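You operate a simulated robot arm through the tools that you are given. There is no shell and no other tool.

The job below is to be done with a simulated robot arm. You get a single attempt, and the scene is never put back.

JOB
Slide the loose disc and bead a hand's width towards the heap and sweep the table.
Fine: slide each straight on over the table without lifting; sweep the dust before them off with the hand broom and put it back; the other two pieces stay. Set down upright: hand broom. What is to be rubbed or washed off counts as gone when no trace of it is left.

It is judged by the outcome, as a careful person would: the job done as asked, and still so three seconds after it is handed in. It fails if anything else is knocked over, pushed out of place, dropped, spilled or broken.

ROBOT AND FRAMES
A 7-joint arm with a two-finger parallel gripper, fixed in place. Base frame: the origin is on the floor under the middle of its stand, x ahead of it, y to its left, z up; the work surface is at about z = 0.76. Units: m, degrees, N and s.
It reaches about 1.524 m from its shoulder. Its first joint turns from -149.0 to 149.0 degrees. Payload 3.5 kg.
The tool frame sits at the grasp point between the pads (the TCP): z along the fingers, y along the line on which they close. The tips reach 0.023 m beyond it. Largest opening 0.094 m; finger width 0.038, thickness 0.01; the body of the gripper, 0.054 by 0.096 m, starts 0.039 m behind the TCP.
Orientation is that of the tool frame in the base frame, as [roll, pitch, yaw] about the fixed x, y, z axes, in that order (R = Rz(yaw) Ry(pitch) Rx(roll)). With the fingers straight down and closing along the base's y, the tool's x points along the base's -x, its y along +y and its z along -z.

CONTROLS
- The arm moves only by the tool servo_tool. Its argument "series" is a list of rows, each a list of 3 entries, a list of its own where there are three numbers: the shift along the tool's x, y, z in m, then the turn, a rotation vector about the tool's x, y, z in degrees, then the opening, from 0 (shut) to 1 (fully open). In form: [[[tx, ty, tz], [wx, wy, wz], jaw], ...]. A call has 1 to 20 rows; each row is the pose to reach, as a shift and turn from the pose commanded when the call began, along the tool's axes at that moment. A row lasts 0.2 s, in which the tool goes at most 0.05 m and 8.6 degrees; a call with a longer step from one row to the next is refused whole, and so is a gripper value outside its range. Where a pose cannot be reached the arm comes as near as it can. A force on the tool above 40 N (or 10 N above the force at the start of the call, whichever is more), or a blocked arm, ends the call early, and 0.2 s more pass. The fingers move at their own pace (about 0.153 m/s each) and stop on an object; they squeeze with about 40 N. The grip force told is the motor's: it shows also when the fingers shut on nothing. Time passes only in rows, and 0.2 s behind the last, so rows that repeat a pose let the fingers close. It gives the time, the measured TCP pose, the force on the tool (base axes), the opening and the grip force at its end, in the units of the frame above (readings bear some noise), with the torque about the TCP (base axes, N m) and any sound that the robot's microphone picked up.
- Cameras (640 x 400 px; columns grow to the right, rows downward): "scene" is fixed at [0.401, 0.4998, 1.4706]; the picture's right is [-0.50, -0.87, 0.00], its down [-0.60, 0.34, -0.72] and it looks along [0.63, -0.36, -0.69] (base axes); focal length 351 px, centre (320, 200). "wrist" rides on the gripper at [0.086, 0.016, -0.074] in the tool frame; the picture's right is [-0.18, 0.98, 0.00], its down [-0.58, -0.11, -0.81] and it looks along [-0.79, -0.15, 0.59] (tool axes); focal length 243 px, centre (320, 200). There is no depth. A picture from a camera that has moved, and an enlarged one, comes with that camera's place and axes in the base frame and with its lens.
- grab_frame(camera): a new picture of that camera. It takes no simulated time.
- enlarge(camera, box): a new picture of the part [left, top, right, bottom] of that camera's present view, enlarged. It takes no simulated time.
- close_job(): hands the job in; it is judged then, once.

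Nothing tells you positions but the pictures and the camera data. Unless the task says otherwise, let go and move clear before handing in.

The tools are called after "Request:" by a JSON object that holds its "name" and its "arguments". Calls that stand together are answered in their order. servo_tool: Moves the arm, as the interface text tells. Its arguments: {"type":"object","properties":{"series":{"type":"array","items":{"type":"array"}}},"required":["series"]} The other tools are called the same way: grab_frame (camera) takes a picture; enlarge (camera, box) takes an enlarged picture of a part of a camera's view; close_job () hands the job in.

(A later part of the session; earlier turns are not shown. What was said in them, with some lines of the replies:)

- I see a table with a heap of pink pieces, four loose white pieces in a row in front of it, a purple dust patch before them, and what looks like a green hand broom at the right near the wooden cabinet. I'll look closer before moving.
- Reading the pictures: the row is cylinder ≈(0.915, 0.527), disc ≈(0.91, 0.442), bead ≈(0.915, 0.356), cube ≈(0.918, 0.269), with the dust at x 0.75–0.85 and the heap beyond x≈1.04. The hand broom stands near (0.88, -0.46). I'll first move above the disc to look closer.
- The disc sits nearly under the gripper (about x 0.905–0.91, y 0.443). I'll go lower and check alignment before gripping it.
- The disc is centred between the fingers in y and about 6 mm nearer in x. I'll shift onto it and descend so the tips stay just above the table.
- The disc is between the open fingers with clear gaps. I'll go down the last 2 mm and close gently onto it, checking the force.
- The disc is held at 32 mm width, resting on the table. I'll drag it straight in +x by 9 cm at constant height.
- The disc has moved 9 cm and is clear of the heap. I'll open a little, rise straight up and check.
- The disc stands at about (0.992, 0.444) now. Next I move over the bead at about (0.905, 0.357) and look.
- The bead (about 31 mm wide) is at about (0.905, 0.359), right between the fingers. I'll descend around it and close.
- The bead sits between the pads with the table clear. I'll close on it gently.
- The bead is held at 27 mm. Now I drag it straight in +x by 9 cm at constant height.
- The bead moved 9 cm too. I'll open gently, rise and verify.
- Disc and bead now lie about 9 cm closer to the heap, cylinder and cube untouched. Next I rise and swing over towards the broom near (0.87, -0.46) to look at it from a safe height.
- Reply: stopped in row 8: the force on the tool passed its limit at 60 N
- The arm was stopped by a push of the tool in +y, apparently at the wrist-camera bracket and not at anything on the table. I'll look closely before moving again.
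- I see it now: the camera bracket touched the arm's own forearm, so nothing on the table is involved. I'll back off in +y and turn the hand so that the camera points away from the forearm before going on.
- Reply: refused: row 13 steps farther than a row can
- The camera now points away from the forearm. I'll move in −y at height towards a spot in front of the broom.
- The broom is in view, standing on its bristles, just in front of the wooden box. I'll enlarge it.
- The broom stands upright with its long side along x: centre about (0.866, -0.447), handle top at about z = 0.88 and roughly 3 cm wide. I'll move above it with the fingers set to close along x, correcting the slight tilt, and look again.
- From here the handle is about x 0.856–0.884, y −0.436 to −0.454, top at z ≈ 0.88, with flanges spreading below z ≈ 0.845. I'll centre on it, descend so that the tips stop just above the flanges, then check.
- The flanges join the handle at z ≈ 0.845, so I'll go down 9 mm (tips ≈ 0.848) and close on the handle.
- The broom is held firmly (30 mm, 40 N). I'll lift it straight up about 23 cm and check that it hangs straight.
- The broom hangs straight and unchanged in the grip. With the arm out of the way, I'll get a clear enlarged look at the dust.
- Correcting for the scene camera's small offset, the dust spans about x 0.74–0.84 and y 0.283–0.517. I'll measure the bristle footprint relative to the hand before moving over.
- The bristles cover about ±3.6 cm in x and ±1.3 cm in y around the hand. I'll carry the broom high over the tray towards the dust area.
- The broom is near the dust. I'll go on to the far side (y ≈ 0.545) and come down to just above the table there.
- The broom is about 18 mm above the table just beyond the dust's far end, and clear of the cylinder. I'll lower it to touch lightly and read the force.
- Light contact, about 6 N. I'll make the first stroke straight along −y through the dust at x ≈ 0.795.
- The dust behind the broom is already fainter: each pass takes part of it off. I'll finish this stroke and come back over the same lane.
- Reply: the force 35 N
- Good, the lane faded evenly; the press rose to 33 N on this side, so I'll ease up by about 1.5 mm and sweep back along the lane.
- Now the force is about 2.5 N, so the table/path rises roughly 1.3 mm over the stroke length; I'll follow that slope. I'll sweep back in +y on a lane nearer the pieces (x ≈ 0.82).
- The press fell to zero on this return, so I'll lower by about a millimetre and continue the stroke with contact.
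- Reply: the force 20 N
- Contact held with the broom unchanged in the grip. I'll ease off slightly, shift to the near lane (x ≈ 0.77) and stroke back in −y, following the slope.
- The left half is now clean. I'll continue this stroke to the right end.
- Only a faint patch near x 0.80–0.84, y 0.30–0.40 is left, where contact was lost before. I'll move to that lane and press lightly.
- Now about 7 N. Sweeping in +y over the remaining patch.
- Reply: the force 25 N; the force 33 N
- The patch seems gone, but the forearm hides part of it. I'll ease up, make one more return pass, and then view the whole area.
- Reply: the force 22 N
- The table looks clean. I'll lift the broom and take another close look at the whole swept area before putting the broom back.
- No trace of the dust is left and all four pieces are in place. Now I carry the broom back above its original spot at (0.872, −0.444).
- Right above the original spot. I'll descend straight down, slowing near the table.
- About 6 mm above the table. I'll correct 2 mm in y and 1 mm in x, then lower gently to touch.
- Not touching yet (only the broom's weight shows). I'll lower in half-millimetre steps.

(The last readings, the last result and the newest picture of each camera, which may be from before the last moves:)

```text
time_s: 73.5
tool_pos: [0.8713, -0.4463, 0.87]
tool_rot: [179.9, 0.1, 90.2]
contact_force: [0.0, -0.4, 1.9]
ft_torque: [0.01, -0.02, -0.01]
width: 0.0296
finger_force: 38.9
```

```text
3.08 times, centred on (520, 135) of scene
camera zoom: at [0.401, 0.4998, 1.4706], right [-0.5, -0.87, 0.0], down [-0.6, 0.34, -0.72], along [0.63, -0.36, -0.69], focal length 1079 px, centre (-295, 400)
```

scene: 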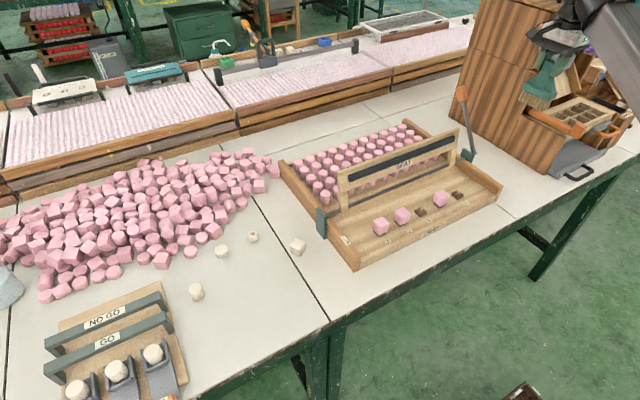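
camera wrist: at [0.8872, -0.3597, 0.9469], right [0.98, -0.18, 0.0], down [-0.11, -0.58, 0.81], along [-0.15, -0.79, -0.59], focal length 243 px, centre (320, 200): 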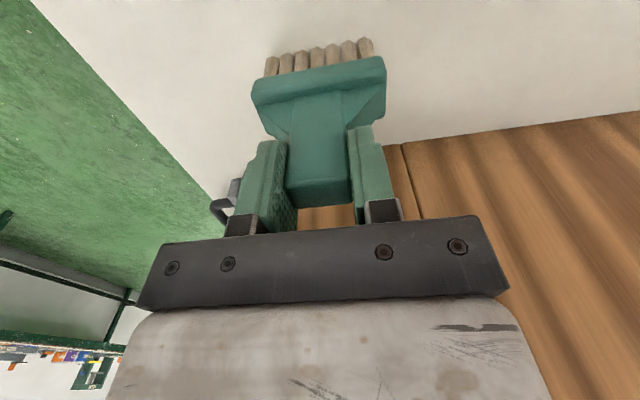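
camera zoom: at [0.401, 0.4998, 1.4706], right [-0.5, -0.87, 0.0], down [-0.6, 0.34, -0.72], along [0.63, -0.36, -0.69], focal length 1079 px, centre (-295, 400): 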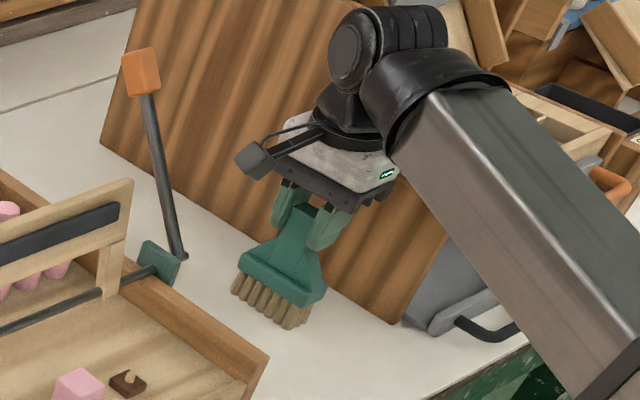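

The broom now rests on the table (force turned from −1.7 to +1.9 N). I'll open the fingers slowly.

Request:
{"name": "servo_tool", "arguments": {"series": [[[0, 0, 0], [0, 0, 0], 0.3], [[0, 0, 0], [0, 0, 0], 0.33], [[0, 0, 0], [0, 0, 0], 0.37], [[0, 0, 0], [0, 0, 0], 0.42], [[0, 0, 0], [0, 0, 0], 0.5], [[0, 0, 0], [0, 0, 0], 0.6], [[0, 0, 0], [0, 0, 0], 0.7], [[0, 0, 0], [0, 0, 0], 0.75], [[0, 0, 0], [0, 0, 0], 0.75]]}}

Request:
{"name": "grab_frame", "arguments": {"camera": "wrist"}}

Request:
{"name": "enlarge", "arguments": {"camera": "scene", "box": [440, 70, 600, 200]}}

```text
time_s: 75.5
tool_pos: [0.8715, -0.4449, 0.8704]
tool_rot: [180.0, -0.1, 90.1]
contact_force: [-0.4, -0.3, -0.1]
ft_torque: [0.03, -0.01, 0.0]
width: 0.0708
finger_force: 0.1
```

```text
taken
camera wrist: at [0.8867, -0.3595, 0.9463], right [0.98, -0.18, 0.0], down [-0.11, -0.58, 0.81], along [-0.15, -0.79, -0.59], focal length 243 px, centre (320, 200)
```

wrist: 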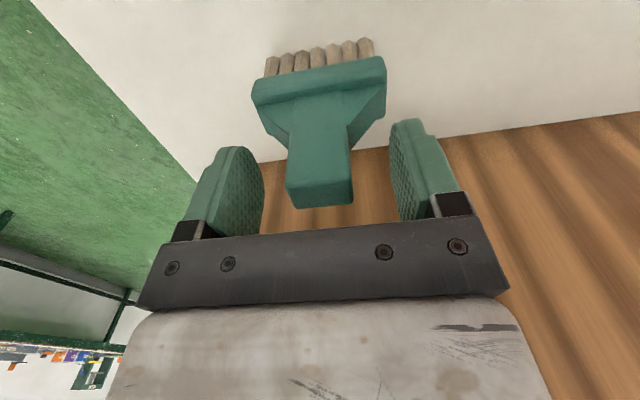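

```text
3.08 times, centred on (520, 135) of scene
camera zoom: at [0.401, 0.4998, 1.4706], right [-0.5, -0.87, 0.0], down [-0.6, 0.34, -0.72], along [0.63, -0.36, -0.69], focal length 1079 px, centre (-295, 400)
```

zoom: 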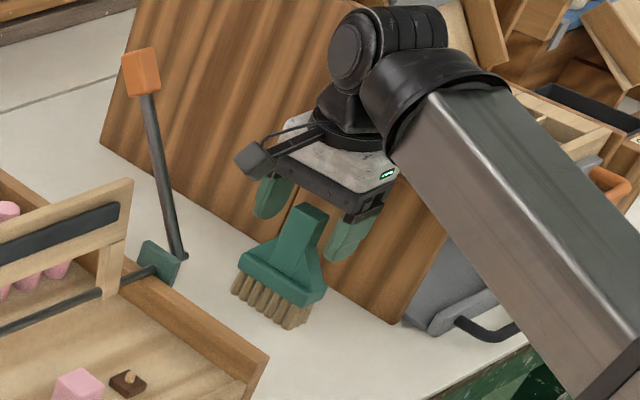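

The broom stands upright on its own at its original place. I'll rise straight up and move clear, then check everything.

Request:
{"name": "servo_tool", "arguments": {"series": [[[0, 0, -0.01], [0, 0, 0], 0.75], [[0, 0, -0.03], [0, 0, 0], 0.8], [[0, 0, -0.07], [0, 0, 0], 0.9], [[0, 0, -0.11], [0, 0, 0], 1], [[0, 0, -0.15], [0, 0, 0], 1], [[0, 0, -0.19], [0, 0, 0], 1], [[0.02, -0.01, -0.22], [0, 0, 0], 1], [[0.06, -0.02, -0.23], [0, 0, 0], 1], [[0.1, -0.03, -0.23], [0, 0, 0], 1], [[0.14, -0.04, -0.23], [0, 0, 0], 1], [[0.18, -0.05, -0.23], [0, 0, 0], 1], [[0.22, -0.06, -0.23], [0, 0, 0], 1], [[0.25, -0.07, -0.23], [0, 0, 0], 1], [[0.25, -0.07, -0.23], [0, 0, 0], 1]]}}

Request:
{"name": "grab_frame", "arguments": {"camera": "wrist"}}

Request:
{"name": "grab_frame", "arguments": {"camera": "scene"}}

Request:
{"name": "enlarge", "arguments": {"camera": "scene", "box": [440, 70, 600, 200]}}

Request:
{"name": "enlarge", "arguments": {"camera": "scene", "box": [160, 200, 360, 350]}}

```text
time_s: 78.5
tool_pos: [0.8009, -0.1922, 1.1]
tool_rot: [180.0, 0.0, 90.1]
contact_force: [0.1, 0.2, 0.1]
ft_torque: [0.0, -0.02, 0.01]
width: 0.0941
finger_force: 0.0
```

```text
taken
camera wrist: at [0.8169, -0.1072, 1.1757], right [0.98, -0.18, 0.0], down [-0.11, -0.58, 0.81], along [-0.15, -0.79, -0.59], focal length 243 px, centre (320, 200)
```

wrist: 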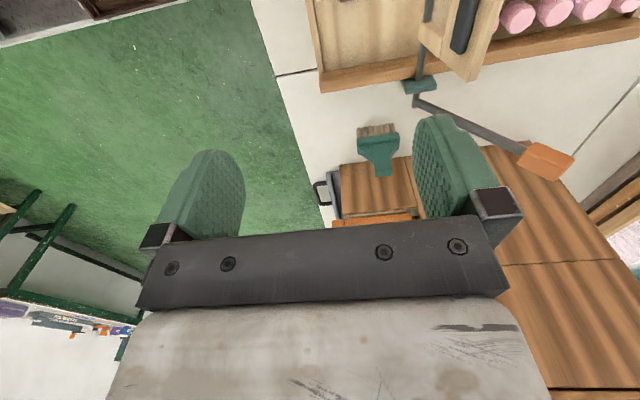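

```text
taken
```

scene: 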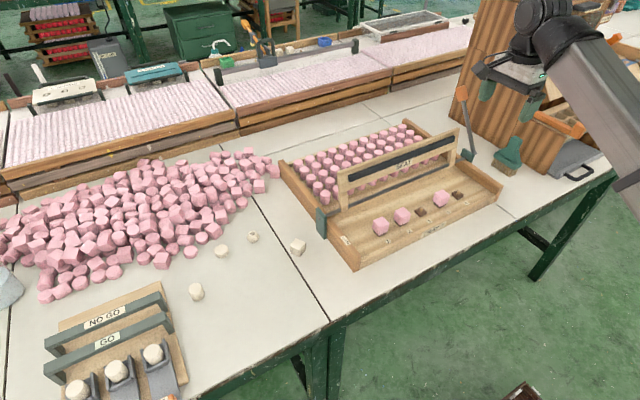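

```text
3.08 times, centred on (520, 135) of scene
camera zoom: at [0.401, 0.4998, 1.4706], right [-0.5, -0.87, 0.0], down [-0.6, 0.34, -0.72], along [0.63, -0.36, -0.69], focal length 1079 px, centre (-295, 400)
```

zoom: 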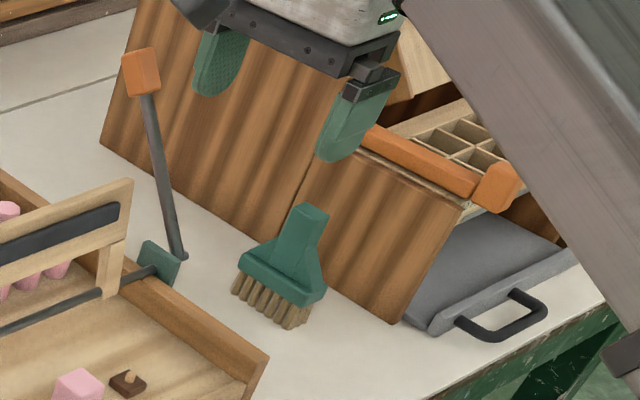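

```text
2.67 times, centred on (260, 275) of scene
camera zoom: at [0.401, 0.4998, 1.4706], right [-0.5, -0.87, 0.0], down [-0.6, 0.34, -0.72], along [0.63, -0.36, -0.69], focal length 935 px, centre (480, 0)
```

zoom: 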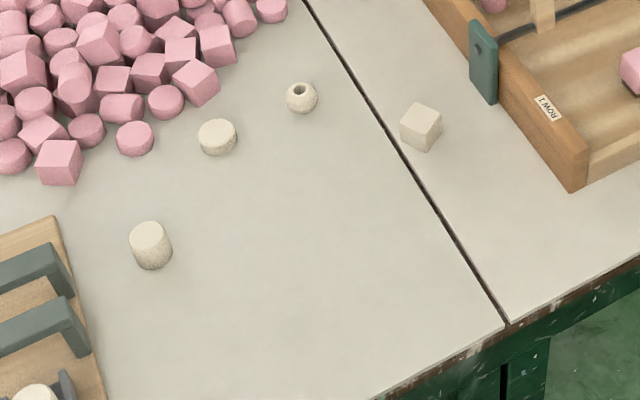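

Everything checks out. The disc and bead sit about 9 cm nearer the heap, the cylinder and cube haven't moved, and no dust is left. The broom stands upright where it was, and the hand is empty and clear, so I'm handing the job in.

Request:
{"name": "close_job", "arguments": {}}

```text
The job is handed in.
```

The job is done and handed in. The last pictures show everything in place, but I haven't been told how it was judged.

- **Disc and bead:** I slid each straight towards the heap by about 9 cm, held at table height the whole way. Both stop short of the heap.
- **Other two pieces:** the cylinder and the cube are where they were at the start.
- **Dust:** I swept it with the hand broom in several strokes along the table. No trace shows, even in the most enlarged views.
- **Hand broom:** it is back on its original spot, standing upright on its bristles, and the arm has let go and moved clear.

On the way to the broom, the camera bracket on the gripper bumped the arm's own forearm and stopped the move. Nothing on the table was touched, and I turned the hand before going on.
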